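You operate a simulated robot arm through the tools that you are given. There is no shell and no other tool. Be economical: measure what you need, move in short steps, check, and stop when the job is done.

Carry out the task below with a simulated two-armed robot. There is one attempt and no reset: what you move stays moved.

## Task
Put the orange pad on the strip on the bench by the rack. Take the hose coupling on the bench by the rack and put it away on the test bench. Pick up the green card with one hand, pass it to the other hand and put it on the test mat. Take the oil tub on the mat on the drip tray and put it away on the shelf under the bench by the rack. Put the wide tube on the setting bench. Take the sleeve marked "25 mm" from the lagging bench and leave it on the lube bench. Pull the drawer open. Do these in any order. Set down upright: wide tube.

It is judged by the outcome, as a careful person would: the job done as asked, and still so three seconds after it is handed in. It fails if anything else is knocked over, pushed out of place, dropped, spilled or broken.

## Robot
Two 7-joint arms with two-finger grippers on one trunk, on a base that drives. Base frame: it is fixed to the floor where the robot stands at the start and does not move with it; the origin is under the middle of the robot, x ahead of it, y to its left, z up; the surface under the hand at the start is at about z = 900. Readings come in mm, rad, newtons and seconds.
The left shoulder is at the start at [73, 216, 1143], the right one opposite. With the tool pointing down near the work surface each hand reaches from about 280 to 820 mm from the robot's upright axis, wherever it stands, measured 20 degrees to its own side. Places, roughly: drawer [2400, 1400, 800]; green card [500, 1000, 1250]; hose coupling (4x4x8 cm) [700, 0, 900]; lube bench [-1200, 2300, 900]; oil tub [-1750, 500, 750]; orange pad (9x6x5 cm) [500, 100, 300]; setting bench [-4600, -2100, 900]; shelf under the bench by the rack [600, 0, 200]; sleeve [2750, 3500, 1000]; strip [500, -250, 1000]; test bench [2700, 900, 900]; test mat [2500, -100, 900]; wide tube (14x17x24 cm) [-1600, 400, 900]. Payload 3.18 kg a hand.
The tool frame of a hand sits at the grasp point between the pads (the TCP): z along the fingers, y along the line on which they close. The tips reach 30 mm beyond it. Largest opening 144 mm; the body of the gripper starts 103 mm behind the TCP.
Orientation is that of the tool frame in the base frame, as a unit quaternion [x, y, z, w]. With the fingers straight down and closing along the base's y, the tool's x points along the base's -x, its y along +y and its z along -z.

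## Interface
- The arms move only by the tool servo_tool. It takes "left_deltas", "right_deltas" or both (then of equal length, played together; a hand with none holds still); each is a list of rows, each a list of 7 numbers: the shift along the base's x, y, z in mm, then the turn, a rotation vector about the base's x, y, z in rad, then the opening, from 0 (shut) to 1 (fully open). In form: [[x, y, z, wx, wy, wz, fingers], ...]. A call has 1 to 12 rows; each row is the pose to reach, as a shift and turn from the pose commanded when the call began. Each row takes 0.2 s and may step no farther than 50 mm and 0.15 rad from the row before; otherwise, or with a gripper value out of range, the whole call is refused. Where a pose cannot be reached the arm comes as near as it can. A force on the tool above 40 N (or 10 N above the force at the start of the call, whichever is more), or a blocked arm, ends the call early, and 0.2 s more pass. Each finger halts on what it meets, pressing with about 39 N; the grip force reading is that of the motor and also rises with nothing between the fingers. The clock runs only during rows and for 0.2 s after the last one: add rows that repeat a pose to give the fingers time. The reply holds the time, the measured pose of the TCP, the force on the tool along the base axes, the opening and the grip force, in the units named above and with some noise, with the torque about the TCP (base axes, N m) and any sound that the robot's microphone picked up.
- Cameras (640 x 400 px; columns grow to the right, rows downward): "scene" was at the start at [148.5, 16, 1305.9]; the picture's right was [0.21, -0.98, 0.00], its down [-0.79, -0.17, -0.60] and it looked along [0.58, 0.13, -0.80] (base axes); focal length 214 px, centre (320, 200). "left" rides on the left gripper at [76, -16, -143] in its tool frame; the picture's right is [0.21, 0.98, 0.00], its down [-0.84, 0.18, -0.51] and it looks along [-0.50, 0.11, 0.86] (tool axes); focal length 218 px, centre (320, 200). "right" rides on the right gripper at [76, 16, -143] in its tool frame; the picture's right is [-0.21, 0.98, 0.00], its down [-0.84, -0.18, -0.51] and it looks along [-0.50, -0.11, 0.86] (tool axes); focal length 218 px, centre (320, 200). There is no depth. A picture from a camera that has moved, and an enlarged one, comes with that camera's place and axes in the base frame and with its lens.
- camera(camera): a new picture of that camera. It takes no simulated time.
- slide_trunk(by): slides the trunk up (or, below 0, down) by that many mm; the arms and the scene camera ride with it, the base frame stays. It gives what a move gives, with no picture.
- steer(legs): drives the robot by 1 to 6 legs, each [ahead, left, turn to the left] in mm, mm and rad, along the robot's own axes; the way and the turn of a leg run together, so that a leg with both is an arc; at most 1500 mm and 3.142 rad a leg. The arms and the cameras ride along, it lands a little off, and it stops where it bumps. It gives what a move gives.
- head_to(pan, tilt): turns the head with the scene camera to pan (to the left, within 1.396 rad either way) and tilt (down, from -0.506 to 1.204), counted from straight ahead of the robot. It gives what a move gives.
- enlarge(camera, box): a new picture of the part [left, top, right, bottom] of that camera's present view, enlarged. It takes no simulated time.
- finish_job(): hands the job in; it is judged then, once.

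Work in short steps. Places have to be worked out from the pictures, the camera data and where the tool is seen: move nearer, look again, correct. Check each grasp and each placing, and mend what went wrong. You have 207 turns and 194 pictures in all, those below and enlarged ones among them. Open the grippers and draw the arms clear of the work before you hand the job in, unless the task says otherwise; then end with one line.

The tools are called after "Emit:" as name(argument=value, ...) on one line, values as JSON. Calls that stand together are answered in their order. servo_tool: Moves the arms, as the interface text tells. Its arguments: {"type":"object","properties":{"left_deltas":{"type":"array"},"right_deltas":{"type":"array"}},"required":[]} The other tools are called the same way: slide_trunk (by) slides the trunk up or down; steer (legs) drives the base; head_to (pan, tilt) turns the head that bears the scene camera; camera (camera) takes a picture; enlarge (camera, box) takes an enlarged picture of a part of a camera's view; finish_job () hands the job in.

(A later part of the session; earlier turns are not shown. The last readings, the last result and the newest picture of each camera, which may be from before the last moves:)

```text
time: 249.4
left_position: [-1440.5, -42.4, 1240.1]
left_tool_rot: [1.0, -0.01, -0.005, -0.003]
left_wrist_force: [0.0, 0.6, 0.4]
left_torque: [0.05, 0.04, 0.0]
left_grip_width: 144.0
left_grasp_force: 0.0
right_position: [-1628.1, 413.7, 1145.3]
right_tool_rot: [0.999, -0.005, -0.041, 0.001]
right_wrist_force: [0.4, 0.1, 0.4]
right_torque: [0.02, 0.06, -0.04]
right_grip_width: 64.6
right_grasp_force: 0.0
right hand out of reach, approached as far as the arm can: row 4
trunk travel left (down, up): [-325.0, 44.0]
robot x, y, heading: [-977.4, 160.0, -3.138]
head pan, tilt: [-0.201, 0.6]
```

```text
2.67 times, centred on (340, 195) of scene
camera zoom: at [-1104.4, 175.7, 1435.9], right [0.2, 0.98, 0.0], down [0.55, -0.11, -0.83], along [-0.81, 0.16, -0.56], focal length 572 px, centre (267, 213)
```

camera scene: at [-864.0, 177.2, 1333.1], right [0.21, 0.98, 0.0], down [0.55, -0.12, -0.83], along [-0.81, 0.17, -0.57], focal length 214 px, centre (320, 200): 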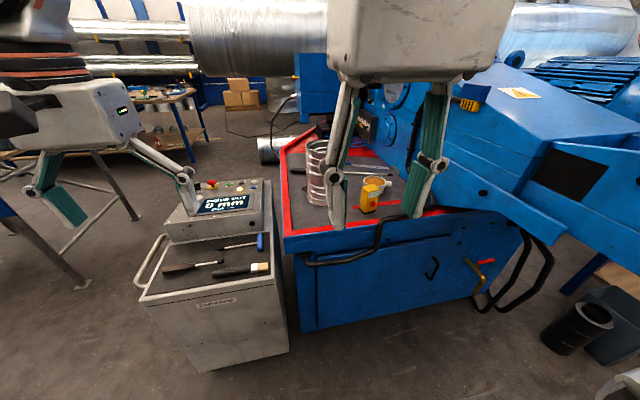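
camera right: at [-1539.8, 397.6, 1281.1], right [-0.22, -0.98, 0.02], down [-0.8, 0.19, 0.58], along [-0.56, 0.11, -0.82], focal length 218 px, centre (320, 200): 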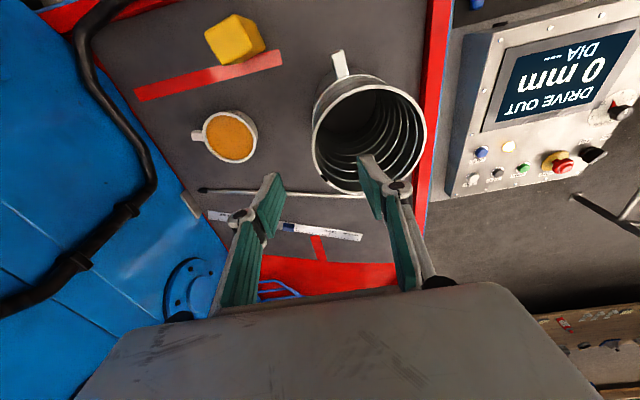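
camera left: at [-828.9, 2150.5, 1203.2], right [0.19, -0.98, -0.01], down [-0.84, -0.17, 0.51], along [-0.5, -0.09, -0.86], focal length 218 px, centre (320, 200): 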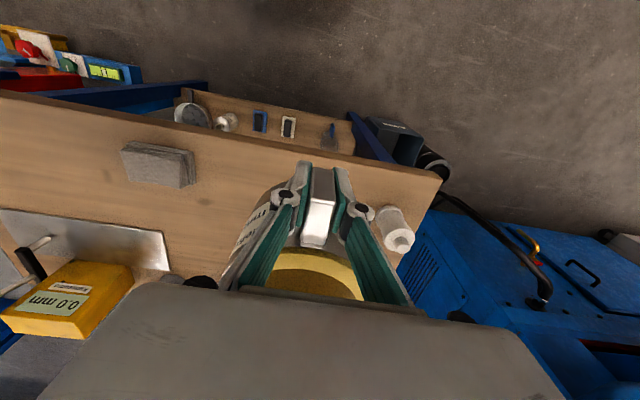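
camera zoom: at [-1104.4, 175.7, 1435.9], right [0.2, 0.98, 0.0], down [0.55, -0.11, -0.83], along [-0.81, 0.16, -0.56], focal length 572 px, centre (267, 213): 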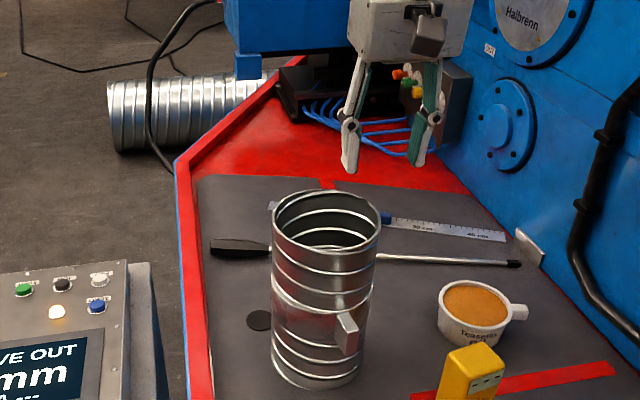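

Wall at ≈(−1630, 420, 1025). Descend straddling it.

Emit:
servo_tool(right_deltas=[[-2, 5, -35, 0, -0.04, 0, 0.45], [-4, 6, -70, 0, -0.08, 0, 0.45], [-4, 6, -100, 0, -0.08, 0, 0.45], [-4, 6, -125, 0, -0.08, 0, 0.45], [-4, 6, -145, 0, -0.08, 0, 0.45]])

Emit:
camera(camera="right")

Emit:
enlarge(camera="scene", box=[220, 120, 460, 270])

```text
time: 250.6
left_position: [-1443.3, -41.1, 1238.9]
left_tool_rot: [1.0, -0.01, -0.004, -0.003]
left_wrist_force: [-0.9, 1.0, -0.6]
left_torque: [0.01, -0.04, -0.01]
left_grip_width: 143.9
left_grasp_force: 0.1
right_position: [-1636.8, 423.4, 998.4]
right_tool_rot: [1.0, -0.003, 0.0, 0.001]
right_wrist_force: [-0.7, -1.2, -0.1]
right_torque: [-0.02, -0.06, 0.02]
right_grip_width: 64.8
right_grasp_force: 0.0
right hand out of reach, approached as far as the arm can: row 1, 2
trunk travel left (down, up): [-325.0, 44.0]
robot x, y, heading: [-978.0, 157.5, -3.141]
head pan, tilt: [-0.201, 0.6]
```

```text
82 pictures are left
camera right: at [-1558.7, 406.6, 1140.6], right [-0.22, -0.98, 0.0], down [-0.84, 0.19, 0.51], along [-0.49, 0.11, -0.86], focal length 218 px, centre (320, 200)
```

right: 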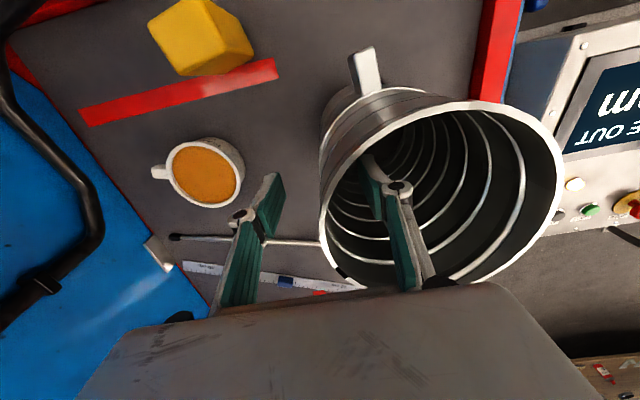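

```text
2.67 times, centred on (340, 195) of scene
camera zoom: at [-1107.3, 177.0, 1435.5], right [0.2, 0.98, 0.0], down [0.56, -0.11, -0.82], along [-0.81, 0.16, -0.57], focal length 572 px, centre (267, 213)
```

zoom: 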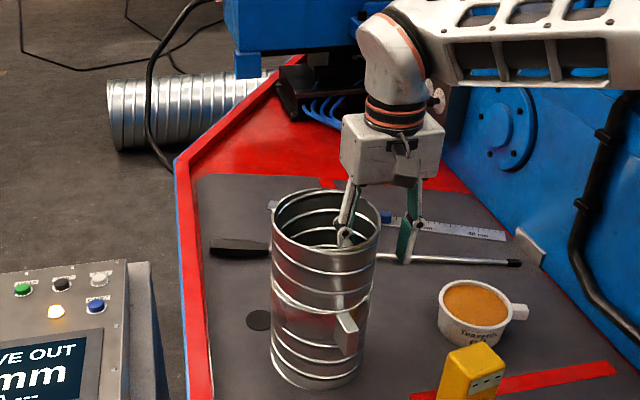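

One finger inside, one outside. Close and test-lift.

Emit:
servo_tool(right_deltas=[[0, 0, 0, 0, 0, 0, 0.2], [0, 0, 0, 0, 0, 0, 0], [0, 0, 0, 0, 0, 0, 0]])

Emit:
servo_tool(right_deltas=[[0, 0, 6, 0, 0, 0, 0], [0, 0, 15, 0, 0, 0, 0], [0, 0, 35, 0, 0, 0, 0]])

Emit:
enlarge(camera="scene", box=[220, 120, 460, 270])

```text
time: 251.4
left_position: [-1441.6, -41.6, 1241.2]
left_tool_rot: [1.0, -0.009, -0.003, -0.003]
left_wrist_force: [-0.6, 0.6, -0.3]
left_torque: [0.0, 0.0, 0.01]
left_grip_width: 143.8
left_grasp_force: 0.0
right_position: [-1635.0, 421.1, 1000.2]
right_tool_rot: [1.0, -0.003, 0.0, 0.001]
right_wrist_force: [-2.2, -0.8, 1.1]
right_torque: [-0.02, 0.17, -0.07]
right_grip_width: 5.8
right_grasp_force: 36.3
trunk travel left (down, up): [-325.0, 44.0]
robot x, y, heading: [-980.8, 156.8, -3.141]
head pan, tilt: [-0.201, 0.6]
```

```text
time: 252.2
left_position: [-1442.6, -41.2, 1239.4]
left_tool_rot: [1.0, -0.01, -0.005, -0.003]
left_wrist_force: [-0.7, -0.2, -0.1]
left_torque: [-0.02, 0.02, 0.0]
left_grip_width: 143.9
left_grasp_force: 0.1
right_position: [-1634.6, 421.9, 1035.9]
right_tool_rot: [1.0, -0.003, 0.0, 0.001]
right_wrist_force: [-1.3, 0.1, -4.7]
right_torque: [0.25, 0.08, 0.02]
right_grip_width: 6.1
right_grasp_force: 36.5
trunk travel left (down, up): [-325.0, 44.0]
robot x, y, heading: [-981.3, 157.6, -3.14]
head pan, tilt: [-0.201, 0.6]
```

```text
2.67 times, centred on (340, 195) of scene
camera zoom: at [-1105.2, 176.2, 1435.8], right [0.2, 0.98, 0.0], down [0.55, -0.11, -0.83], along [-0.81, 0.16, -0.56], focal length 572 px, centre (267, 213)
```

zoom: 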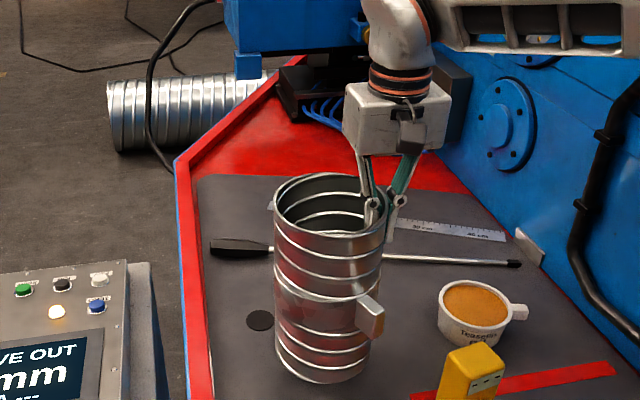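

Held upright. Lift further and retract, then raise the trunk fully.

Emit:
servo_tool(right_deltas=[[0, 0, 35, 0, 0, 0, 0], [0, 0, 65, 0, 0, 0, 0], [30, 0, 85, 0, 0, 0, 0], [65, 0, 100, 0, 0, 0, 0], [100, 0, 115, 0, 0, 0, 0], [140, 0, 125, 0, 0, 0, 0]])

Emit:
slide_trunk(by=40)

Emit:
steer(legs=[[-450, 0, 0]])

Emit:
camera(camera="scene")

```text
time: 253.6
left_position: [-1441.4, -40.0, 1239.8]
left_tool_rot: [1.0, -0.01, -0.005, -0.003]
left_wrist_force: [0.9, -0.3, 0.3]
left_torque: [-0.03, -0.03, 0.02]
left_grip_width: 144.0
left_grasp_force: 0.0
right_position: [-1492.3, 424.5, 1162.9]
right_tool_rot: [1.0, -0.004, 0.0, 0.001]
right_wrist_force: [0.7, 0.1, -5.2]
right_torque: [0.27, 0.04, -0.01]
right_grip_width: 6.1
right_grasp_force: 36.2
right hand out of reach, approached as far as the arm can: row 1, 2
trunk travel left (down, up): [-325.0, 44.0]
robot x, y, heading: [-977.8, 159.8, -3.141]
head pan, tilt: [-0.201, 0.6]
```

```text
time: 254.5
left_position: [-1443.1, -41.4, 1280.5]
left_tool_rot: [1.0, -0.009, -0.004, -0.002]
left_wrist_force: [0.4, 0.1, -0.3]
left_torque: [0.0, 0.01, 0.02]
left_grip_width: 144.2
left_grasp_force: 0.0
right_position: [-1491.4, 422.2, 1201.0]
right_tool_rot: [1.0, -0.005, 0.001, 0.0]
right_wrist_force: [-0.2, -0.5, -4.9]
right_torque: [0.26, 0.01, 0.02]
right_grip_width: 6.1
right_grasp_force: 35.9
trunk travel left (down, up): [-365.0, 4.0]
robot x, y, heading: [-976.5, 157.0, -3.138]
head pan, tilt: [-0.201, 0.6]
```

```text
time: 257.2
left_position: [-993.9, -38.8, 1280.0]
left_tool_rot: [1.0, -0.013, -0.005, -0.003]
left_wrist_force: [-0.1, -0.8, 0.3]
left_torque: [0.01, 0.03, -0.01]
left_grip_width: 143.7
left_grasp_force: 0.1
right_position: [-1040.4, 425.3, 1200.1]
right_tool_rot: [1.0, -0.008, 0.0, 0.0]
right_wrist_force: [0.1, -0.8, -5.0]
right_torque: [0.27, 0.04, -0.01]
right_grip_width: 5.9
right_grasp_force: 36.5
trunk travel left (down, up): [-365.0, 4.0]
robot x, y, heading: [-526.0, 156.2, 3.137]
head pan, tilt: [-0.201, 0.6]
```

```text
79 pictures are left
camera scene: at [-655.1, 176.7, 1475.0], right [0.2, 0.98, 0.0], down [0.55, -0.12, -0.83], along [-0.81, 0.17, -0.56], focal length 214 px, centre (320, 200)
```

scene: 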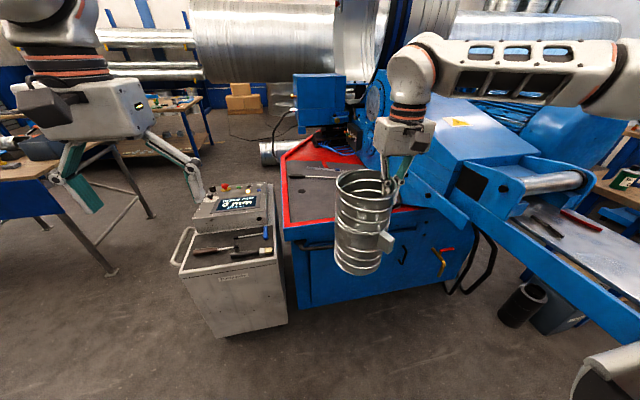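

Tube held securely. Look toward the setting bench (ahead-left).

Emit:
head_to(pan=0.6, tilt=0.25)

Emit:
camera(camera="scene")

```text
time: 258.3
left_position: [-992.3, -39.2, 1281.6]
left_tool_rot: [1.0, -0.013, -0.005, -0.003]
left_wrist_force: [0.2, 0.3, -0.3]
left_torque: [0.04, 0.0, 0.01]
left_grip_width: 143.9
left_grasp_force: 0.1
right_position: [-1040.3, 425.9, 1201.2]
right_tool_rot: [1.0, -0.009, 0.0, 0.001]
right_wrist_force: [0.7, -0.2, -4.5]
right_torque: [0.28, 0.03, -0.02]
right_grip_width: 5.9
right_grasp_force: 36.0
trunk travel left (down, up): [-365.0, 4.0]
robot x, y, heading: [-527.0, 155.7, 3.139]
head pan, tilt: [0.6, 0.25]
```

```text
78 pictures are left
camera scene: at [-646.4, 106.3, 1507.2], right [-0.56, 0.83, 0.0], down [0.21, 0.14, -0.97], along [-0.8, -0.54, -0.25], focal length 214 px, centre (320, 200)
```

scene: 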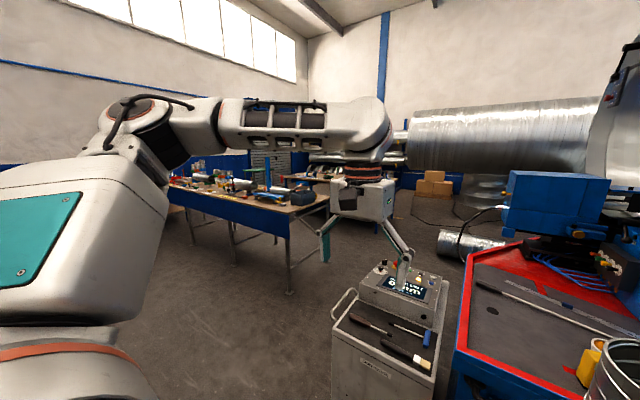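

Path: strafe left to y≈−700, then along −x past the cart and the blue-skirted table.

Emit:
steer(legs=[[0, 860, 0], [1300, 0, 0]])

Emit:
head_to(pan=0.25, tilt=0.3)

Emit:
camera(camera="scene")

```text
time: 272.3
left_position: [-2322.0, -862.0, 1279.3]
left_tool_rot: [1.0, -0.016, -0.004, -0.003]
left_wrist_force: [0.7, -0.1, 0.3]
left_torque: [0.0, -0.06, 0.05]
left_grip_width: 144.1
left_grasp_force: 0.1
right_position: [-2364.0, -399.1, 1200.8]
right_tool_rot: [1.0, -0.011, 0.0, 0.001]
right_wrist_force: [0.2, -0.4, -4.3]
right_torque: [0.24, 0.03, 0.0]
right_grip_width: 5.7
right_grasp_force: 35.9
trunk travel left (down, up): [-365.0, 4.0]
robot x, y, heading: [-1856.5, -668.1, 3.128]
head pan, tilt: [0.6, 0.25]
```

```text
time: 273.2
left_position: [-2321.7, -863.7, 1279.6]
left_tool_rot: [1.0, -0.017, -0.005, -0.003]
left_wrist_force: [0.0, -0.2, -0.4]
left_torque: [-0.07, 0.04, -0.01]
left_grip_width: 144.0
left_grasp_force: 0.1
right_position: [-2365.2, -399.6, 1201.4]
right_tool_rot: [1.0, -0.012, -0.001, 0.001]
right_wrist_force: [0.9, 0.0, -5.7]
right_torque: [0.27, 0.07, -0.01]
right_grip_width: 5.8
right_grasp_force: 35.7
trunk travel left (down, up): [-365.0, 4.0]
robot x, y, heading: [-1853.3, -671.0, 3.131]
head pan, tilt: [0.25, 0.3]
```

```text
77 pictures are left
camera scene: at [-1986.3, -690.7, 1502.5], right [-0.24, 0.97, 0.0], down [0.29, 0.07, -0.96], along [-0.93, -0.22, -0.3], focal length 214 px, centre (320, 200)
```

scene: 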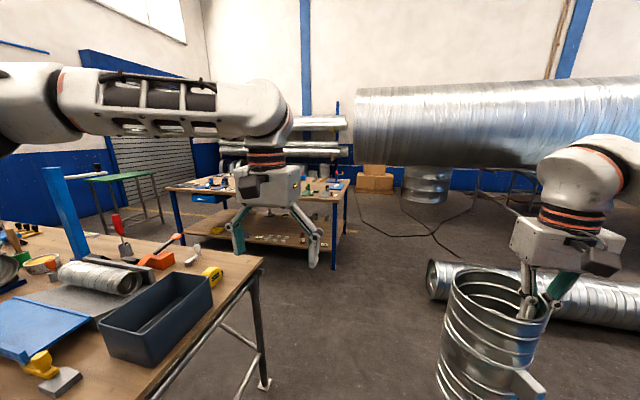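

The setting bench is ahead (front edge x≈−4150). Drive forward and toward it.

Emit:
steer(legs=[[1400, 0, 0.01], [0, 600, 0]])

Emit:
head_to(pan=0.1, tilt=0.45)

Emit:
camera(camera="scene")

```text
time: 285.5
left_position: [-3716.3, -1456.1, 1279.7]
left_tool_rot: [1.0, -0.008, -0.004, -0.002]
left_wrist_force: [-0.2, -0.3, -0.3]
left_torque: [0.03, 0.0, -0.01]
left_grip_width: 144.2
left_grasp_force: 0.0
right_position: [-3767.3, -991.3, 1200.8]
right_tool_rot: [1.0, -0.004, 0.0, 0.001]
right_wrist_force: [0.1, 0.5, -4.6]
right_torque: [0.28, 0.08, -0.01]
right_grip_width: 6.0
right_grasp_force: 36.1
trunk travel left (down, up): [-365.0, 4.0]
robot x, y, heading: [-3253.3, -1256.7, -3.136]
head pan, tilt: [0.25, 0.3]
```

```text
time: 286.2
left_position: [-3716.8, -1455.8, 1280.2]
left_tool_rot: [1.0, -0.008, -0.005, -0.003]
left_wrist_force: [-0.3, 0.4, -1.4]
left_torque: [0.01, 0.0, 0.02]
left_grip_width: 144.1
left_grasp_force: 0.0
right_position: [-3766.3, -992.4, 1201.4]
right_tool_rot: [1.0, -0.004, 0.001, 0.001]
right_wrist_force: [0.3, 0.4, -5.4]
right_torque: [0.27, 0.0, 0.01]
right_grip_width: 5.8
right_grasp_force: 36.1
trunk travel left (down, up): [-365.0, 4.0]
robot x, y, heading: [-3252.7, -1254.4, -3.139]
head pan, tilt: [0.099, 0.45]
```

```text
76 pictures are left
camera scene: at [-3385.0, -1263.9, 1488.6], right [-0.1, 0.99, 0.0], down [0.43, 0.04, -0.9], along [-0.9, -0.09, -0.43], focal length 214 px, centre (320, 200)
```

scene: 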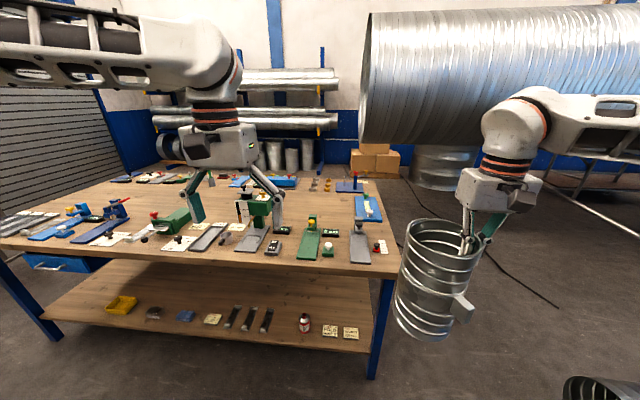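

Zoom on the bench to find a free spot.

Emit:
enlarge(camera="scene", box=[200, 150, 420, 280])

```text
2.91 times, centred on (310, 215) of scene
camera zoom: at [-3385.0, -1263.9, 1488.6], right [-0.1, 0.99, 0.0], down [0.43, 0.04, -0.9], along [-0.9, -0.09, -0.43], focal length 624 px, centre (349, 156)
```

zoom: 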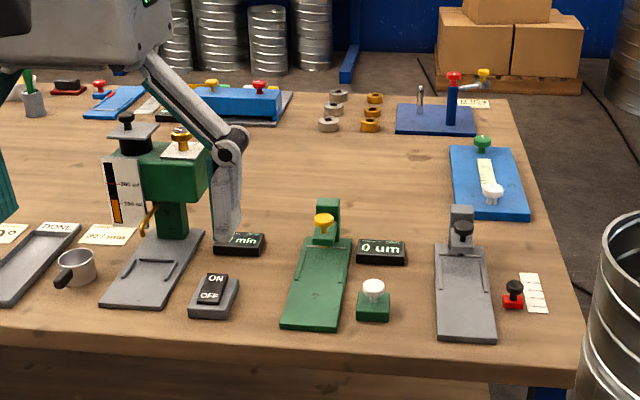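

Free area around (−4473, −1280). Drive in: 455 ahead and 140 left.

Emit:
steer(legs=[[0, 140, 0], [450, 0, 0]])

Emit:
head_to(pan=-0.2, tilt=0.6)

Emit:
camera(camera="scene")

```text
time: 290.4
left_position: [-4174.2, -1593.0, 1279.0]
left_tool_rot: [1.0, -0.014, -0.005, -0.003]
left_wrist_force: [-0.1, 0.1, -0.2]
left_torque: [0.03, -0.02, 0.03]
left_grip_width: 144.1
left_grasp_force: 0.1
right_position: [-4220.7, -1128.6, 1202.7]
right_tool_rot: [1.0, -0.008, 0.001, 0.0]
right_wrist_force: [-0.5, 0.9, -5.3]
right_torque: [0.31, 0.0, 0.0]
right_grip_width: 6.3
right_grasp_force: 36.0
trunk travel left (down, up): [-365.0, 4.0]
robot x, y, heading: [-3707.9, -1395.9, 3.135]
head pan, tilt: [0.099, 0.45]
```

```text
time: 291.2
left_position: [-4173.8, -1594.1, 1280.0]
left_tool_rot: [1.0, -0.014, -0.005, -0.003]
left_wrist_force: [0.3, 0.3, 0.5]
left_torque: [0.03, 0.03, -0.02]
left_grip_width: 144.2
left_grasp_force: 0.1
right_position: [-4220.5, -1130.5, 1200.6]
right_tool_rot: [1.0, -0.007, 0.0, 0.002]
right_wrist_force: [0.8, 0.0, -4.2]
right_torque: [0.31, 0.05, -0.03]
right_grip_width: 6.2
right_grasp_force: 36.2
trunk travel left (down, up): [-365.0, 4.0]
robot x, y, heading: [-3709.9, -1398.9, 3.134]
head pan, tilt: [-0.201, 0.6]
```

```text
74 pictures are left
camera scene: at [-3835.9, -1378.0, 1475.0], right [0.2, 0.98, 0.0], down [0.55, -0.12, -0.83], along [-0.81, 0.17, -0.56], focal length 214 px, centre (320, 200)
```

scene: 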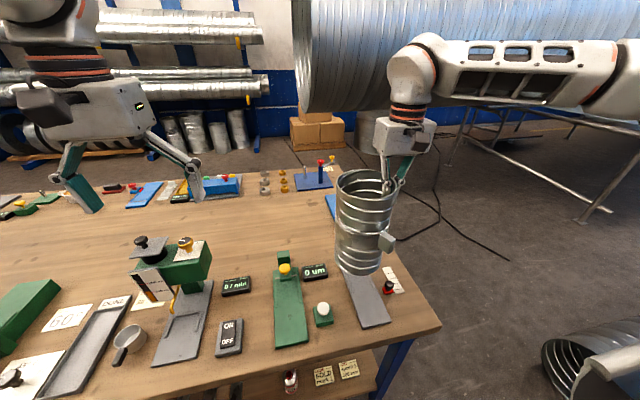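

Pick spot centre (−4410, −1330). Raise 40 mm first to clear the fixtures, then move over it.

Emit:
servo_tool(right_deltas=[[0, 0, 30, 0, 0, 0, 0], [-10, -20, 45, 0, 0, 0, 0], [-40, -50, 45, 0, 0, 0, 0], [-75, -80, 45, 0, 0, 0, 0], [-110, -105, 45, 0, 0, 0, 0], [-150, -125, 40, 0, 0, 0, 0], [-190, -134, 30, 0, 0, 0, 0]])

Emit:
camera(camera="scene")

Emit:
camera(camera="right")

```text
time: 292.9
left_position: [-4175.9, -1595.8, 1277.8]
left_tool_rot: [1.0, -0.012, -0.003, -0.003]
left_wrist_force: [-0.8, 0.0, -0.5]
left_torque: [0.07, -0.06, -0.05]
left_grip_width: 144.1
left_grasp_force: 0.1
right_position: [-4338.4, -1242.2, 1225.4]
right_tool_rot: [1.0, -0.01, 0.001, 0.001]
right_wrist_force: [-0.8, -0.8, -5.7]
right_torque: [0.35, -0.01, -0.01]
right_grip_width: 6.0
right_grasp_force: 36.2
right hand out of reach, approached as far as the arm can: row 5, 6, 7
trunk travel left (down, up): [-365.0, 4.0]
robot x, y, heading: [-3708.6, -1394.3, 3.139]
head pan, tilt: [-0.201, 0.6]
```

```text
73 pictures are left
camera scene: at [-3838.7, -1380.1, 1474.7], right [0.2, 0.98, 0.0], down [0.55, -0.11, -0.82], along [-0.81, 0.17, -0.57], focal length 214 px, centre (320, 200)
```

scene: 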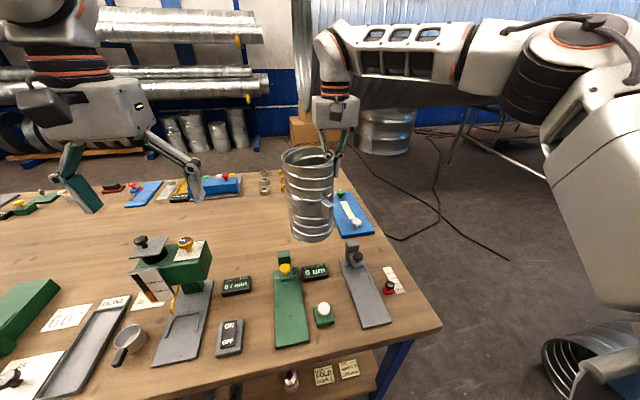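

```text
72 pictures are left
camera right: at [-4262.5, -1258.1, 1367.5], right [-0.23, -0.97, 0.0], down [-0.84, 0.19, 0.51], along [-0.49, 0.11, -0.86], focal length 218 px, centre (320, 200)
```

right: 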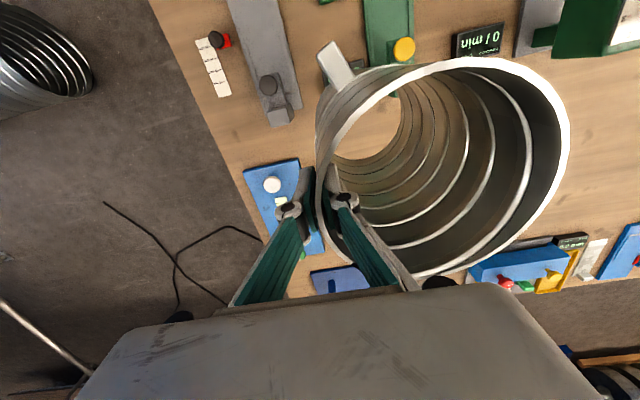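

Go outward while descending.

Emit:
servo_tool(right_deltas=[[-25, -6, -20, 0, 0, 0, 0], [-50, -14, -40, 0, 0, 0, 0], [-72, -22, -60, 0, 0, 0, 0], [-75, -24, -80, 0, 0, 0, 0]])

Emit:
enlarge(camera="scene", box=[200, 120, 420, 280])

```text
time: 293.9
left_position: [-4175.1, -1594.7, 1279.8]
left_tool_rot: [1.0, -0.014, -0.005, -0.003]
left_wrist_force: [0.1, -0.5, 0.0]
left_torque: [0.06, -0.01, -0.01]
left_grip_width: 143.8
left_grasp_force: 0.0
right_position: [-4373.3, -1260.6, 1149.6]
right_tool_rot: [1.0, -0.001, -0.005, -0.003]
right_wrist_force: [0.6, -0.1, -3.9]
right_torque: [0.27, 0.02, 0.01]
right_grip_width: 6.0
right_grasp_force: 35.3
right hand out of reach, approached as far as the arm can: row 1, 2, 3, 4
trunk travel left (down, up): [-365.0, 4.0]
robot x, y, heading: [-3712.3, -1399.5, 3.143]
head pan, tilt: [-0.201, 0.6]
```

```text
2.50 times, centred on (310, 200) of scene
camera zoom: at [-3836.1, -1379.0, 1475.0], right [0.21, 0.98, 0.0], down [0.55, -0.12, -0.83], along [-0.81, 0.17, -0.56], focal length 536 px, centre (345, 200)
```

zoom: 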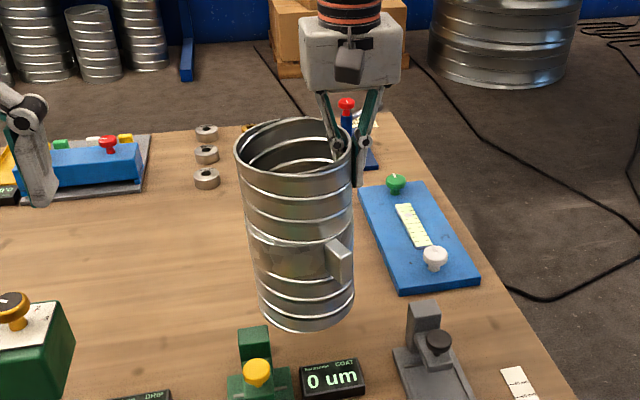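

Push a bit further out (−x) and +y while lowering slightly.

Emit:
servo_tool(right_deltas=[[-15, 8, -8, 0, 0, 0, 0], [-30, 16, -15, 0, 0, 0, 0], [-38, 18, -22, 0, 0, 0, 0]])

Emit:
enlarge(camera="scene", box=[200, 120, 420, 280])

```text
time: 294.6
left_position: [-4175.2, -1589.1, 1280.1]
left_tool_rot: [1.0, -0.014, -0.005, -0.002]
left_wrist_force: [-0.1, 0.9, -1.3]
left_torque: [-0.09, -0.07, 0.01]
left_grip_width: 144.2
left_grasp_force: 0.1
right_position: [-4380.8, -1242.7, 1146.0]
right_tool_rot: [1.0, -0.004, -0.008, 0.003]
right_wrist_force: [-0.4, 1.3, -5.0]
right_torque: [0.19, -0.01, -0.02]
right_grip_width: 6.1
right_grasp_force: 36.0
right hand out of reach, approached as far as the arm can: row 1, 2, 3
trunk travel left (down, up): [-365.0, 4.0]
robot x, y, heading: [-3712.8, -1398.3, 3.137]
head pan, tilt: [-0.201, 0.6]
```

```text
2.50 times, centred on (310, 200) of scene
camera zoom: at [-3838.2, -1374.7, 1474.7], right [0.21, 0.98, 0.0], down [0.55, -0.12, -0.82], along [-0.81, 0.17, -0.57], focal length 536 px, centre (345, 200)
```

zoom: 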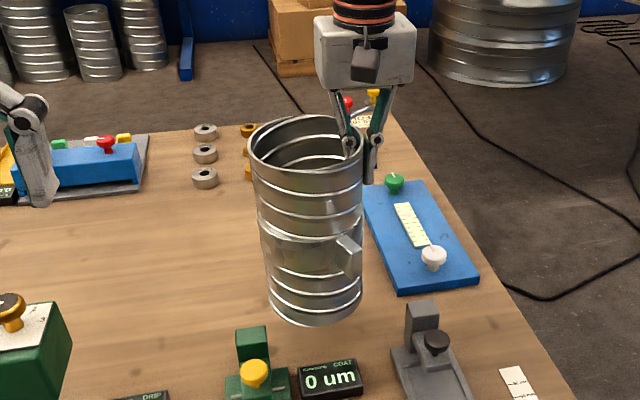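

Clear of neighbours now (~40 mm each). Lower using the trunk.

Emit:
slide_trunk(by=-26)

Emit:
enlarge(camera="scene", box=[200, 120, 420, 280])

```text
time: 295.4
left_position: [-4174.3, -1593.7, 1254.4]
left_tool_rot: [1.0, -0.014, -0.005, -0.004]
left_wrist_force: [0.9, 0.4, -0.4]
left_torque: [-0.01, 0.03, -0.02]
left_grip_width: 144.0
left_grasp_force: 0.0
right_position: [-4378.9, -1246.1, 1124.1]
right_tool_rot: [1.0, -0.004, -0.01, 0.002]
right_wrist_force: [-0.4, 0.0, -4.5]
right_torque: [0.29, 0.04, -0.02]
right_grip_width: 5.9
right_grasp_force: 35.9
trunk travel left (down, up): [-339.0, 30.0]
robot x, y, heading: [-3710.4, -1397.9, 3.137]
head pan, tilt: [-0.201, 0.6]
```

```text
2.50 times, centred on (310, 200) of scene
camera zoom: at [-3834.7, -1378.6, 1449.8], right [0.21, 0.98, 0.0], down [0.55, -0.12, -0.83], along [-0.81, 0.17, -0.56], focal length 536 px, centre (345, 200)
```

zoom: 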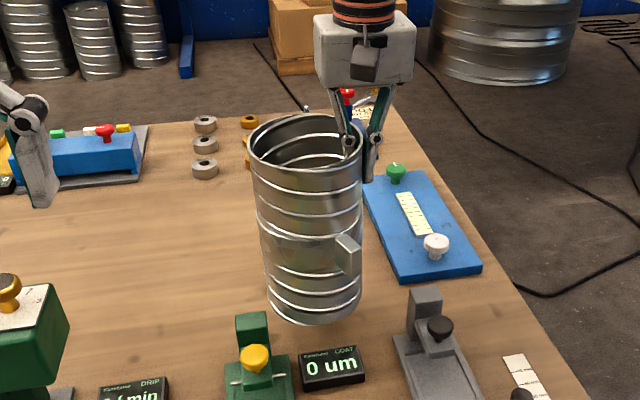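

Still hanging (−4.5 N). Lower in small steps until contact.

Emit:
servo_tool(right_deltas=[[0, 0, -5, 0, 0, 0, 0], [0, 0, -10, 0, 0, 0, 0], [0, 0, -14, 0, 0, 0, 0], [0, 0, -17, 0, 0, 0, 0]])

```text
time: 296.4
left_position: [-4174.1, -1594.1, 1254.7]
left_tool_rot: [1.0, -0.014, -0.006, -0.003]
left_wrist_force: [-0.3, -0.3, 0.2]
left_torque: [0.01, -0.03, 0.0]
left_grip_width: 143.9
left_grasp_force: 0.0
right_position: [-4379.8, -1247.2, 1106.7]
right_tool_rot: [1.0, -0.003, -0.01, 0.001]
right_wrist_force: [-1.2, -0.2, -4.1]
right_torque: [0.28, 0.06, -0.05]
right_grip_width: 5.8
right_grasp_force: 36.2
trunk travel left (down, up): [-339.0, 30.0]
robot x, y, heading: [-3709.1, -1394.7, 3.14]
head pan, tilt: [-0.201, 0.6]
```

Emit:
servo_tool(right_deltas=[[0, 0, -4, 0, 0, 0, 0], [0, 0, -8, 0, 0, 0, 0], [0, 0, -12, 0, 0, 0, 0], [0, 0, -15, 0, 0, 0, 0]])

Emit:
enlarge(camera="scene", box=[200, 120, 420, 280])

```text
time: 297.4
left_position: [-4172.8, -1591.8, 1254.0]
left_tool_rot: [1.0, -0.014, -0.006, -0.003]
left_wrist_force: [0.4, 0.6, -0.2]
left_torque: [0.01, -0.01, 0.03]
left_grip_width: 144.0
left_grasp_force: 0.0
right_position: [-4380.4, -1244.4, 1091.7]
right_tool_rot: [1.0, -0.004, -0.009, 0.001]
right_wrist_force: [-0.4, -1.1, -4.3]
right_torque: [0.32, 0.02, -0.01]
right_grip_width: 5.6
right_grasp_force: 35.7
trunk travel left (down, up): [-339.0, 30.0]
robot x, y, heading: [-3708.7, -1393.8, 3.133]
head pan, tilt: [-0.201, 0.6]
```

```text
2.50 times, centred on (310, 200) of scene
camera zoom: at [-3835.5, -1378.0, 1449.7], right [0.21, 0.98, 0.0], down [0.55, -0.12, -0.82], along [-0.81, 0.17, -0.57], focal length 536 px, centre (345, 200)
```

zoom: 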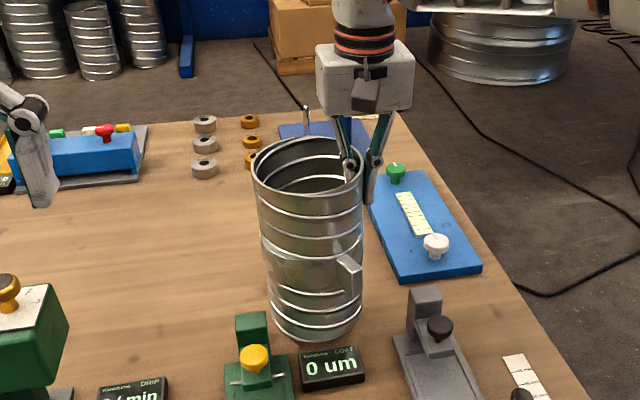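

Tube would land close to the display; drive 45 mm forward (away from it) before lowering.

Emit:
steer(legs=[[45, 0, 0]])

Emit:
servo_tool(right_deltas=[[0, 0, -4, 0, 0, 0, 0], [0, 0, -8, 0, 0, 0, 0], [0, 0, -12, 0, 0, 0, 0], [0, 0, -15, 0, 0, 0, 0]])

Emit:
enlarge(camera="scene", box=[200, 120, 420, 280])

```text
time: 298.3
left_position: [-4221.2, -1593.4, 1252.5]
left_tool_rot: [1.0, -0.014, -0.005, -0.003]
left_wrist_force: [-0.6, 0.0, -0.8]
left_torque: [0.0, -0.09, -0.01]
left_grip_width: 143.9
left_grasp_force: 0.0
right_position: [-4426.3, -1243.6, 1090.3]
right_tool_rot: [1.0, -0.004, -0.009, 0.002]
right_wrist_force: [-1.3, -0.3, -5.5]
right_torque: [0.32, -0.03, -0.03]
right_grip_width: 6.2
right_grasp_force: 36.3
trunk travel left (down, up): [-339.0, 30.0]
robot x, y, heading: [-3753.6, -1396.3, 3.136]
head pan, tilt: [-0.201, 0.6]
```

```text
time: 299.3
left_position: [-4219.8, -1593.0, 1255.6]
left_tool_rot: [1.0, -0.015, -0.005, -0.002]
left_wrist_force: [0.6, -0.6, 0.0]
left_torque: [-0.01, -0.02, -0.03]
left_grip_width: 143.9
left_grasp_force: 0.0
right_position: [-4424.8, -1243.3, 1076.9]
right_tool_rot: [1.0, -0.003, -0.009, 0.002]
right_wrist_force: [0.0, 0.9, -4.9]
right_torque: [0.26, 0.04, 0.0]
right_grip_width: 5.8
right_grasp_force: 35.8
trunk travel left (down, up): [-339.0, 30.0]
robot x, y, heading: [-3752.2, -1395.4, 3.137]
head pan, tilt: [-0.201, 0.6]
```

```text
2.50 times, centred on (310, 200) of scene
camera zoom: at [-3880.6, -1377.7, 1449.7], right [0.21, 0.98, 0.0], down [0.55, -0.12, -0.82], along [-0.81, 0.17, -0.57], focal length 536 px, centre (345, 200)
```

zoom: 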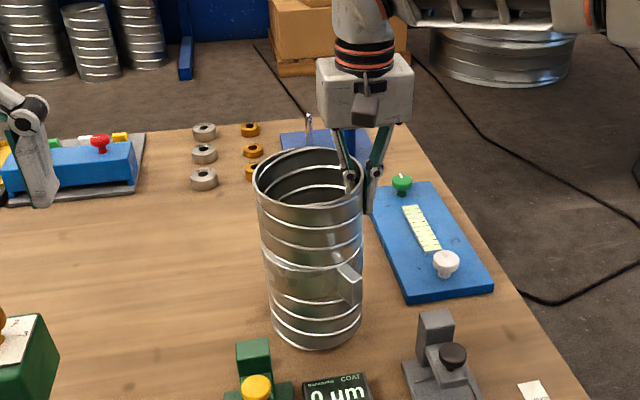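

Still no contact; continue.

Emit:
servo_tool(right_deltas=[[0, 0, -4, 0, 0, 0, 0], [0, 0, -8, 0, 0, 0, 0], [0, 0, -11, 0, 0, 0, 0], [0, 0, -14, 0, 0, 0, 0], [0, 0, -16, 0, 0, 0, 0]])

```text
time: 300.5
left_position: [-4219.3, -1592.0, 1253.4]
left_tool_rot: [1.0, -0.015, -0.005, -0.003]
left_wrist_force: [0.7, 0.0, 0.8]
left_torque: [0.02, -0.01, -0.01]
left_grip_width: 144.1
left_grasp_force: 0.0
right_position: [-4424.2, -1242.7, 1061.4]
right_tool_rot: [1.0, -0.005, -0.011, 0.002]
right_wrist_force: [-0.6, 2.3, 8.4]
right_torque: [0.19, -0.5, 0.07]
right_grip_width: 5.9
right_grasp_force: 35.9
trunk travel left (down, up): [-339.0, 30.0]
robot x, y, heading: [-3755.1, -1394.4, 3.133]
head pan, tilt: [-0.201, 0.6]
```

Contact (+8 N). Release and lift straight up.

Emit:
servo_tool(right_deltas=[[0, 0, 1, 0, 0, 0, 0.1], [0, 0, 1, 0, 0, 0, 0.25], [0, 0, 1, 0, 0, 0, 0.35], [0, 0, 20, 0, 0, 0, 0.35], [0, 0, 50, 0, 0, 0, 0.35], [0, 0, 80, 0, 0, 0, 0.35]])

Emit:
enlarge(camera="scene", box=[200, 120, 420, 280])

```text
time: 301.9
left_position: [-4219.2, -1591.8, 1254.6]
left_tool_rot: [1.0, -0.014, -0.005, -0.002]
left_wrist_force: [0.0, -0.3, -0.3]
left_torque: [-0.02, -0.05, -0.01]
left_grip_width: 144.0
left_grasp_force: 0.0
right_position: [-4425.0, -1244.8, 1120.1]
right_tool_rot: [1.0, -0.005, -0.009, 0.001]
right_wrist_force: [-0.3, 0.6, -0.3]
right_torque: [-0.05, 0.0, -0.01]
right_grip_width: 50.5
right_grasp_force: 0.0
right hand out of reach, approached as far as the arm can: row 6
trunk travel left (down, up): [-339.0, 30.0]
robot x, y, heading: [-3753.2, -1398.0, 3.132]
head pan, tilt: [-0.201, 0.6]
```

```text
2.50 times, centred on (310, 200) of scene
camera zoom: at [-3879.9, -1377.5, 1449.7], right [0.21, 0.98, 0.0], down [0.55, -0.12, -0.82], along [-0.81, 0.17, -0.57], focal length 536 px, centre (345, 200)
```

zoom: 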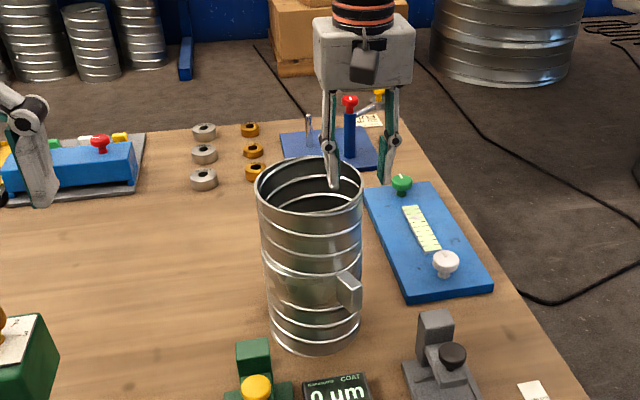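

Tube stands upright. Raise by trunk to clear the rim, then back away.

Emit:
slide_trunk(by=30)

Emit:
servo_tool(right_deltas=[[20, 15, 25, 0, 0, 0, 0.35], [50, 25, 50, 0, 0, 0, 0.35], [90, 30, 70, 0, 0, 0, 0.35]])

Emit:
steer(legs=[[-450, 0, 0]])

Emit:
camera(camera="scene")

```text
time: 302.6
left_position: [-4218.6, -1593.7, 1283.3]
left_tool_rot: [1.0, -0.015, -0.004, -0.002]
left_wrist_force: [-0.2, 0.1, 0.6]
left_torque: [-0.03, 0.0, 0.0]
left_grip_width: 144.0
left_grasp_force: 0.1
right_position: [-4423.9, -1244.3, 1149.3]
right_tool_rot: [1.0, -0.003, -0.009, 0.001]
right_wrist_force: [0.8, -0.2, 0.9]
right_torque: [0.01, -0.03, 0.0]
right_grip_width: 50.5
right_grasp_force: 0.0
trunk travel left (down, up): [-369.0, 0.0]
robot x, y, heading: [-3752.6, -1397.0, 3.139]
head pan, tilt: [-0.201, 0.6]
```

```text
time: 303.4
left_position: [-4216.2, -1590.7, 1285.8]
left_tool_rot: [1.0, -0.014, -0.006, -0.003]
left_wrist_force: [0.9, -0.1, -0.3]
left_torque: [0.0, 0.03, 0.01]
left_grip_width: 143.8
left_grasp_force: 0.1
right_position: [-4334.9, -1215.9, 1218.0]
right_tool_rot: [1.0, -0.004, -0.01, 0.002]
right_wrist_force: [0.5, 0.6, 0.5]
right_torque: [-0.02, 0.03, -0.01]
right_grip_width: 50.2
right_grasp_force: 0.1
trunk travel left (down, up): [-369.0, 0.0]
robot x, y, heading: [-3753.4, -1395.6, 3.134]
head pan, tilt: [-0.201, 0.6]
```

```text
time: 306.1
left_position: [-3773.1, -1593.9, 1284.6]
left_tool_rot: [1.0, -0.015, -0.005, -0.002]
left_wrist_force: [-0.1, 0.8, -0.4]
left_torque: [0.0, 0.01, -0.01]
left_grip_width: 144.1
left_grasp_force: 0.1
right_position: [-3890.4, -1218.9, 1216.1]
right_tool_rot: [1.0, -0.004, -0.01, 0.002]
right_wrist_force: [-0.3, -0.2, 0.3]
right_torque: [0.02, 0.04, -0.03]
right_grip_width: 50.1
right_grasp_force: 0.0
trunk travel left (down, up): [-369.0, 0.0]
robot x, y, heading: [-3308.3, -1397.4, 3.138]
head pan, tilt: [-0.201, 0.6]
```

```text
65 pictures are left
camera scene: at [-3435.5, -1380.9, 1478.8], right [0.21, 0.98, 0.0], down [0.55, -0.12, -0.83], along [-0.81, 0.17, -0.56], focal length 214 px, centre (320, 200)
```

scene: 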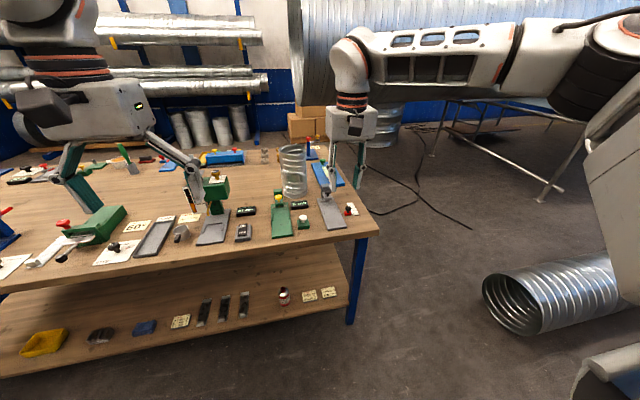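

Now return the way I came (reverse along y≈−690) to the lathe for the oil tub.

Emit:
steer(legs=[[0, -710, 0], [-1400, 0, 0], [-1330, 0, 0]])

Emit:
slide_trunk(by=-90)

```text
time: 325.7
left_position: [-1017.2, -874.6, 1284.4]
left_tool_rot: [1.0, -0.013, -0.005, -0.002]
left_wrist_force: [0.5, -0.2, -0.1]
left_torque: [0.01, 0.03, 0.0]
left_grip_width: 143.8
left_grasp_force: 0.1
right_position: [-1135.7, -499.1, 1216.3]
right_tool_rot: [1.0, -0.002, -0.009, 0.002]
right_wrist_force: [0.3, -0.1, -0.6]
right_torque: [0.01, 0.02, 0.01]
right_grip_width: 50.4
right_grasp_force: 0.1
trunk travel left (down, up): [-369.0, 0.0]
robot x, y, heading: [-553.6, -678.2, 3.137]
head pan, tilt: [-0.201, 0.6]
```

```text
time: 327.0
left_position: [-1017.1, -875.7, 1194.8]
left_tool_rot: [1.0, -0.013, -0.005, -0.002]
left_wrist_force: [0.0, 0.0, -0.3]
left_torque: [-0.01, 0.04, 0.03]
left_grip_width: 144.2
left_grasp_force: 0.0
right_position: [-1135.8, -499.9, 1125.4]
right_tool_rot: [1.0, -0.001, -0.009, 0.001]
right_wrist_force: [0.1, -0.3, 0.5]
right_torque: [-0.05, 0.02, -0.01]
right_grip_width: 50.5
right_grasp_force: 0.0
trunk travel left (down, up): [-279.0, 90.0]
robot x, y, heading: [-552.3, -676.5, 3.138]
head pan, tilt: [-0.201, 0.6]
```

Drive to (−1000, 260) so the right hand reaches the tub at ≈(−1645, 600).

Emit:
steer(legs=[[0, -937, 0], [445, 0, 0]])

Emit:
head_to(pan=-0.4, tilt=0.65)

Emit:
camera(camera="scene")

```text
time: 338.0
left_position: [-1461.4, 70.9, 1193.7]
left_tool_rot: [1.0, -0.007, -0.004, -0.002]
left_wrist_force: [0.1, 0.0, -0.1]
left_torque: [-0.01, -0.07, 0.03]
left_grip_width: 143.8
left_grasp_force: 0.0
right_position: [-1584.1, 445.4, 1125.3]
right_tool_rot: [1.0, 0.003, -0.008, 0.001]
right_wrist_force: [-0.2, 0.5, -0.7]
right_torque: [0.03, -0.01, 0.0]
right_grip_width: 50.5
right_grasp_force: 0.0
trunk travel left (down, up): [-279.0, 90.0]
robot x, y, heading: [-998.9, 274.2, -3.136]
head pan, tilt: [-0.201, 0.6]
```

```text
time: 338.7
left_position: [-1461.4, 69.3, 1194.2]
left_tool_rot: [1.0, -0.007, -0.006, -0.003]
left_wrist_force: [-0.3, 0.4, 0.0]
left_torque: [0.04, 0.03, 0.0]
left_grip_width: 144.1
left_grasp_force: 0.1
right_position: [-1583.3, 445.4, 1126.3]
right_tool_rot: [1.0, 0.003, -0.01, 0.002]
right_wrist_force: [-0.3, -0.1, 0.0]
right_torque: [0.0, 0.01, -0.01]
right_grip_width: 50.5
right_grasp_force: 0.0
trunk travel left (down, up): [-279.0, 90.0]
robot x, y, heading: [-995.2, 272.3, -3.132]
head pan, tilt: [-0.4, 0.649]
```

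```text
64 pictures are left
camera scene: at [-1128.2, 306.5, 1384.5], right [0.38, 0.92, 0.0], down [0.56, -0.23, -0.8], along [-0.74, 0.3, -0.6], focal length 214 px, centre (320, 200)
```

scene: 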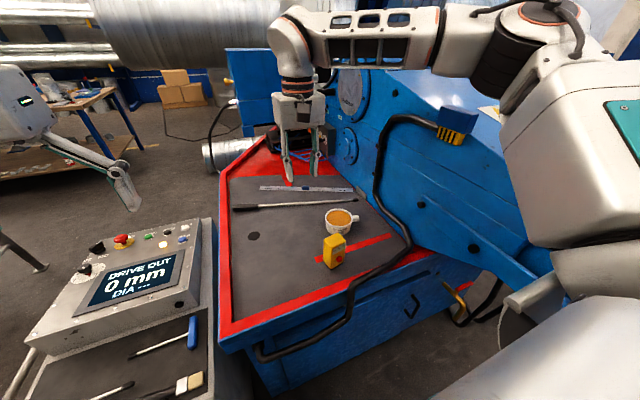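

Move the right hand above the tub with +0.6 rad yaw to avoid its tab and the yellow box.

Emit:
servo_tool(right_deltas=[[-10, 35, -10, 0, 0, 0.12, 0.6], [-22, 68, -25, 0, 0, 0.24, 0.8], [-35, 100, -40, 0, 0, 0.36, 1], [-48, 130, -60, 0, 0, 0.48, 1], [-60, 155, -85, 0, 0, 0.6, 1], [-62, 155, -110, 0, 0, 0.6, 1]])

Emit:
camera(camera="right")

```text
time: 340.1
left_position: [-1460.8, 73.1, 1194.5]
left_tool_rot: [1.0, -0.008, -0.004, -0.002]
left_wrist_force: [-0.2, 0.7, -0.4]
left_torque: [-0.04, -0.02, 0.01]
left_grip_width: 143.8
left_grasp_force: 0.0
right_position: [-1531.9, 545.7, 1049.2]
right_tool_rot: [0.982, 0.184, -0.032, -0.037]
right_wrist_force: [-1.0, 0.7, -0.6]
right_torque: [-0.08, -0.01, 0.0]
right_grip_width: 143.9
right_grasp_force: 0.1
right hand out of reach, approached as far as the arm can: row 2, 3, 4, 5, 6
trunk travel left (down, up): [-279.0, 90.0]
robot x, y, heading: [-1001.4, 275.9, -3.132]
head pan, tilt: [-0.4, 0.649]
```

```text
63 pictures are left
camera right: at [-1442.9, 550.6, 1185.6], right [0.16, -0.98, -0.07], down [-0.81, -0.17, 0.56], along [-0.56, -0.03, -0.82], focal length 218 px, centre (320, 200)
```

right: 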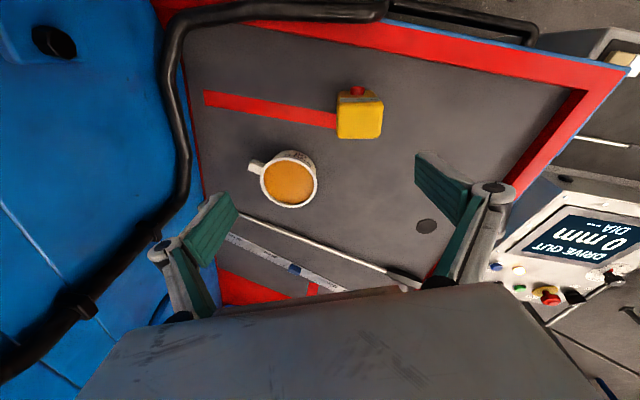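

Tub at ≈(−1648, 602), rim ≈107 mm. Lower the trunk for better reach at this height, then continue toward the tub.

Emit:
slide_trunk(by=-90)

Emit:
servo_tool(right_deltas=[[-30, 14, 0, 0.02, -0.02, 0.06, 1], [-60, 28, 0, 0.04, -0.04, 0.12, 1], [-90, 42, 0, 0.06, -0.06, 0.18, 1], [-116, 56, 0, 0.06, -0.06, 0.23, 1]])

Emit:
camera(camera="right")

```text
time: 341.4
left_position: [-1473.9, 64.5, 1080.8]
left_tool_rot: [1.0, -0.005, 0.023, -0.006]
left_wrist_force: [-0.5, -1.2, 0.6]
left_torque: [-0.02, 0.0, 0.0]
left_grip_width: 143.8
left_grasp_force: 0.0
right_position: [-1534.9, 536.4, 961.6]
right_tool_rot: [0.981, 0.186, -0.033, -0.042]
right_wrist_force: [-0.2, 0.1, 0.3]
right_torque: [-0.02, -0.02, 0.01]
right_grip_width: 143.9
right_grasp_force: 0.0
trunk travel left (down, up): [-189.0, 180.0]
robot x, y, heading: [-999.8, 270.9, -3.133]
head pan, tilt: [-0.4, 0.649]
```

```text
time: 342.4
left_position: [-1475.1, 71.4, 1079.9]
left_tool_rot: [1.0, -0.006, 0.026, -0.004]
left_wrist_force: [0.1, -0.2, -0.1]
left_torque: [-0.03, -0.01, 0.0]
left_grip_width: 143.9
left_grasp_force: 0.1
right_position: [-1523.4, 595.8, 943.3]
right_tool_rot: [0.967, 0.238, -0.056, -0.07]
right_wrist_force: [-0.4, 0.5, 0.7]
right_torque: [-0.01, -0.02, 0.01]
right_grip_width: 143.8
right_grasp_force: 0.1
right hand out of reach, approached as far as the arm can: row 1, 2, 3, 4
trunk travel left (down, up): [-189.0, 180.0]
robot x, y, heading: [-998.4, 272.3, -3.133]
head pan, tilt: [-0.4, 0.649]
```

```text
62 pictures are left
camera right: at [-1426.5, 602.0, 1074.0], right [0.26, -0.96, -0.14], down [-0.75, -0.29, 0.59], along [-0.61, -0.05, -0.79], focal length 218 px, centre (320, 200)
```

right: 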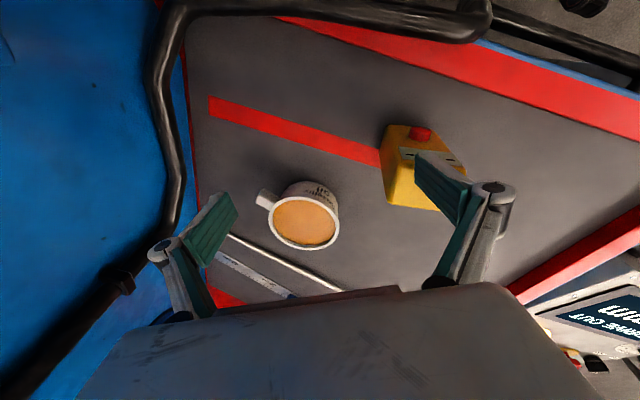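

Positive yaw is out of reach here. Restore orientation and yaw the other way (≈−1.3 rad) so the fingers sit on ±x of the tub.

Emit:
servo_tool(right_deltas=[[10, -20, 20, -0.036, -0.029, -0.121, 1], [15, -45, 40, -0.071, -0.057, -0.242, 1], [15, -70, 60, -0.107, -0.086, -0.363, 1], [10, -90, 70, -0.142, -0.114, -0.483, 1]])

Emit:
servo_tool(right_deltas=[[0, 0, 0, 0, 0, -0.145, 1], [0, 0, 0, 0, 0, -0.29, 1], [0, 0, 0, 0, 0, -0.435, 1], [0, 0, 0, 0, 0, -0.58, 1], [0, 0, 0, 0, 0, -0.725, 1], [0, 0, 0, 0, 0, -0.87, 1], [0, 0, 0, 0, 0, -1.015, 1], [0, 0, 0, 0, 0, -1.16, 1], [0, 0, 0, 0, 0, -1.3, 1]])

```text
time: 343.4
left_position: [-1473.8, 70.4, 1078.5]
left_tool_rot: [1.0, -0.006, 0.024, -0.004]
left_wrist_force: [-0.1, 0.4, -0.1]
left_torque: [0.0, 0.01, 0.04]
left_grip_width: 143.9
left_grasp_force: 0.1
right_position: [-1511.4, 506.4, 1013.7]
right_tool_rot: [1.0, -0.003, 0.001, 0.0]
right_wrist_force: [0.2, -0.4, 0.7]
right_torque: [0.02, -0.05, 0.01]
right_grip_width: 143.9
right_grasp_force: 0.1
trunk travel left (down, up): [-189.0, 180.0]
robot x, y, heading: [-995.6, 270.0, -3.137]
head pan, tilt: [-0.4, 0.649]
```

```text
time: 345.4
left_position: [-1470.1, 68.2, 1084.1]
left_tool_rot: [1.0, -0.006, 0.021, -0.005]
left_wrist_force: [0.5, 0.9, 0.0]
left_torque: [-0.01, -0.01, 0.0]
left_grip_width: 144.0
left_grasp_force: 0.0
right_position: [-1509.6, 501.7, 1021.8]
right_tool_rot: [0.795, -0.606, -0.007, 0.003]
right_wrist_force: [-0.1, 0.1, 0.7]
right_torque: [-0.02, 0.03, 0.0]
right_grip_width: 143.8
right_grasp_force: 0.1
trunk travel left (down, up): [-189.0, 180.0]
robot x, y, heading: [-1003.2, 271.2, -3.133]
head pan, tilt: [-0.4, 0.649]
```

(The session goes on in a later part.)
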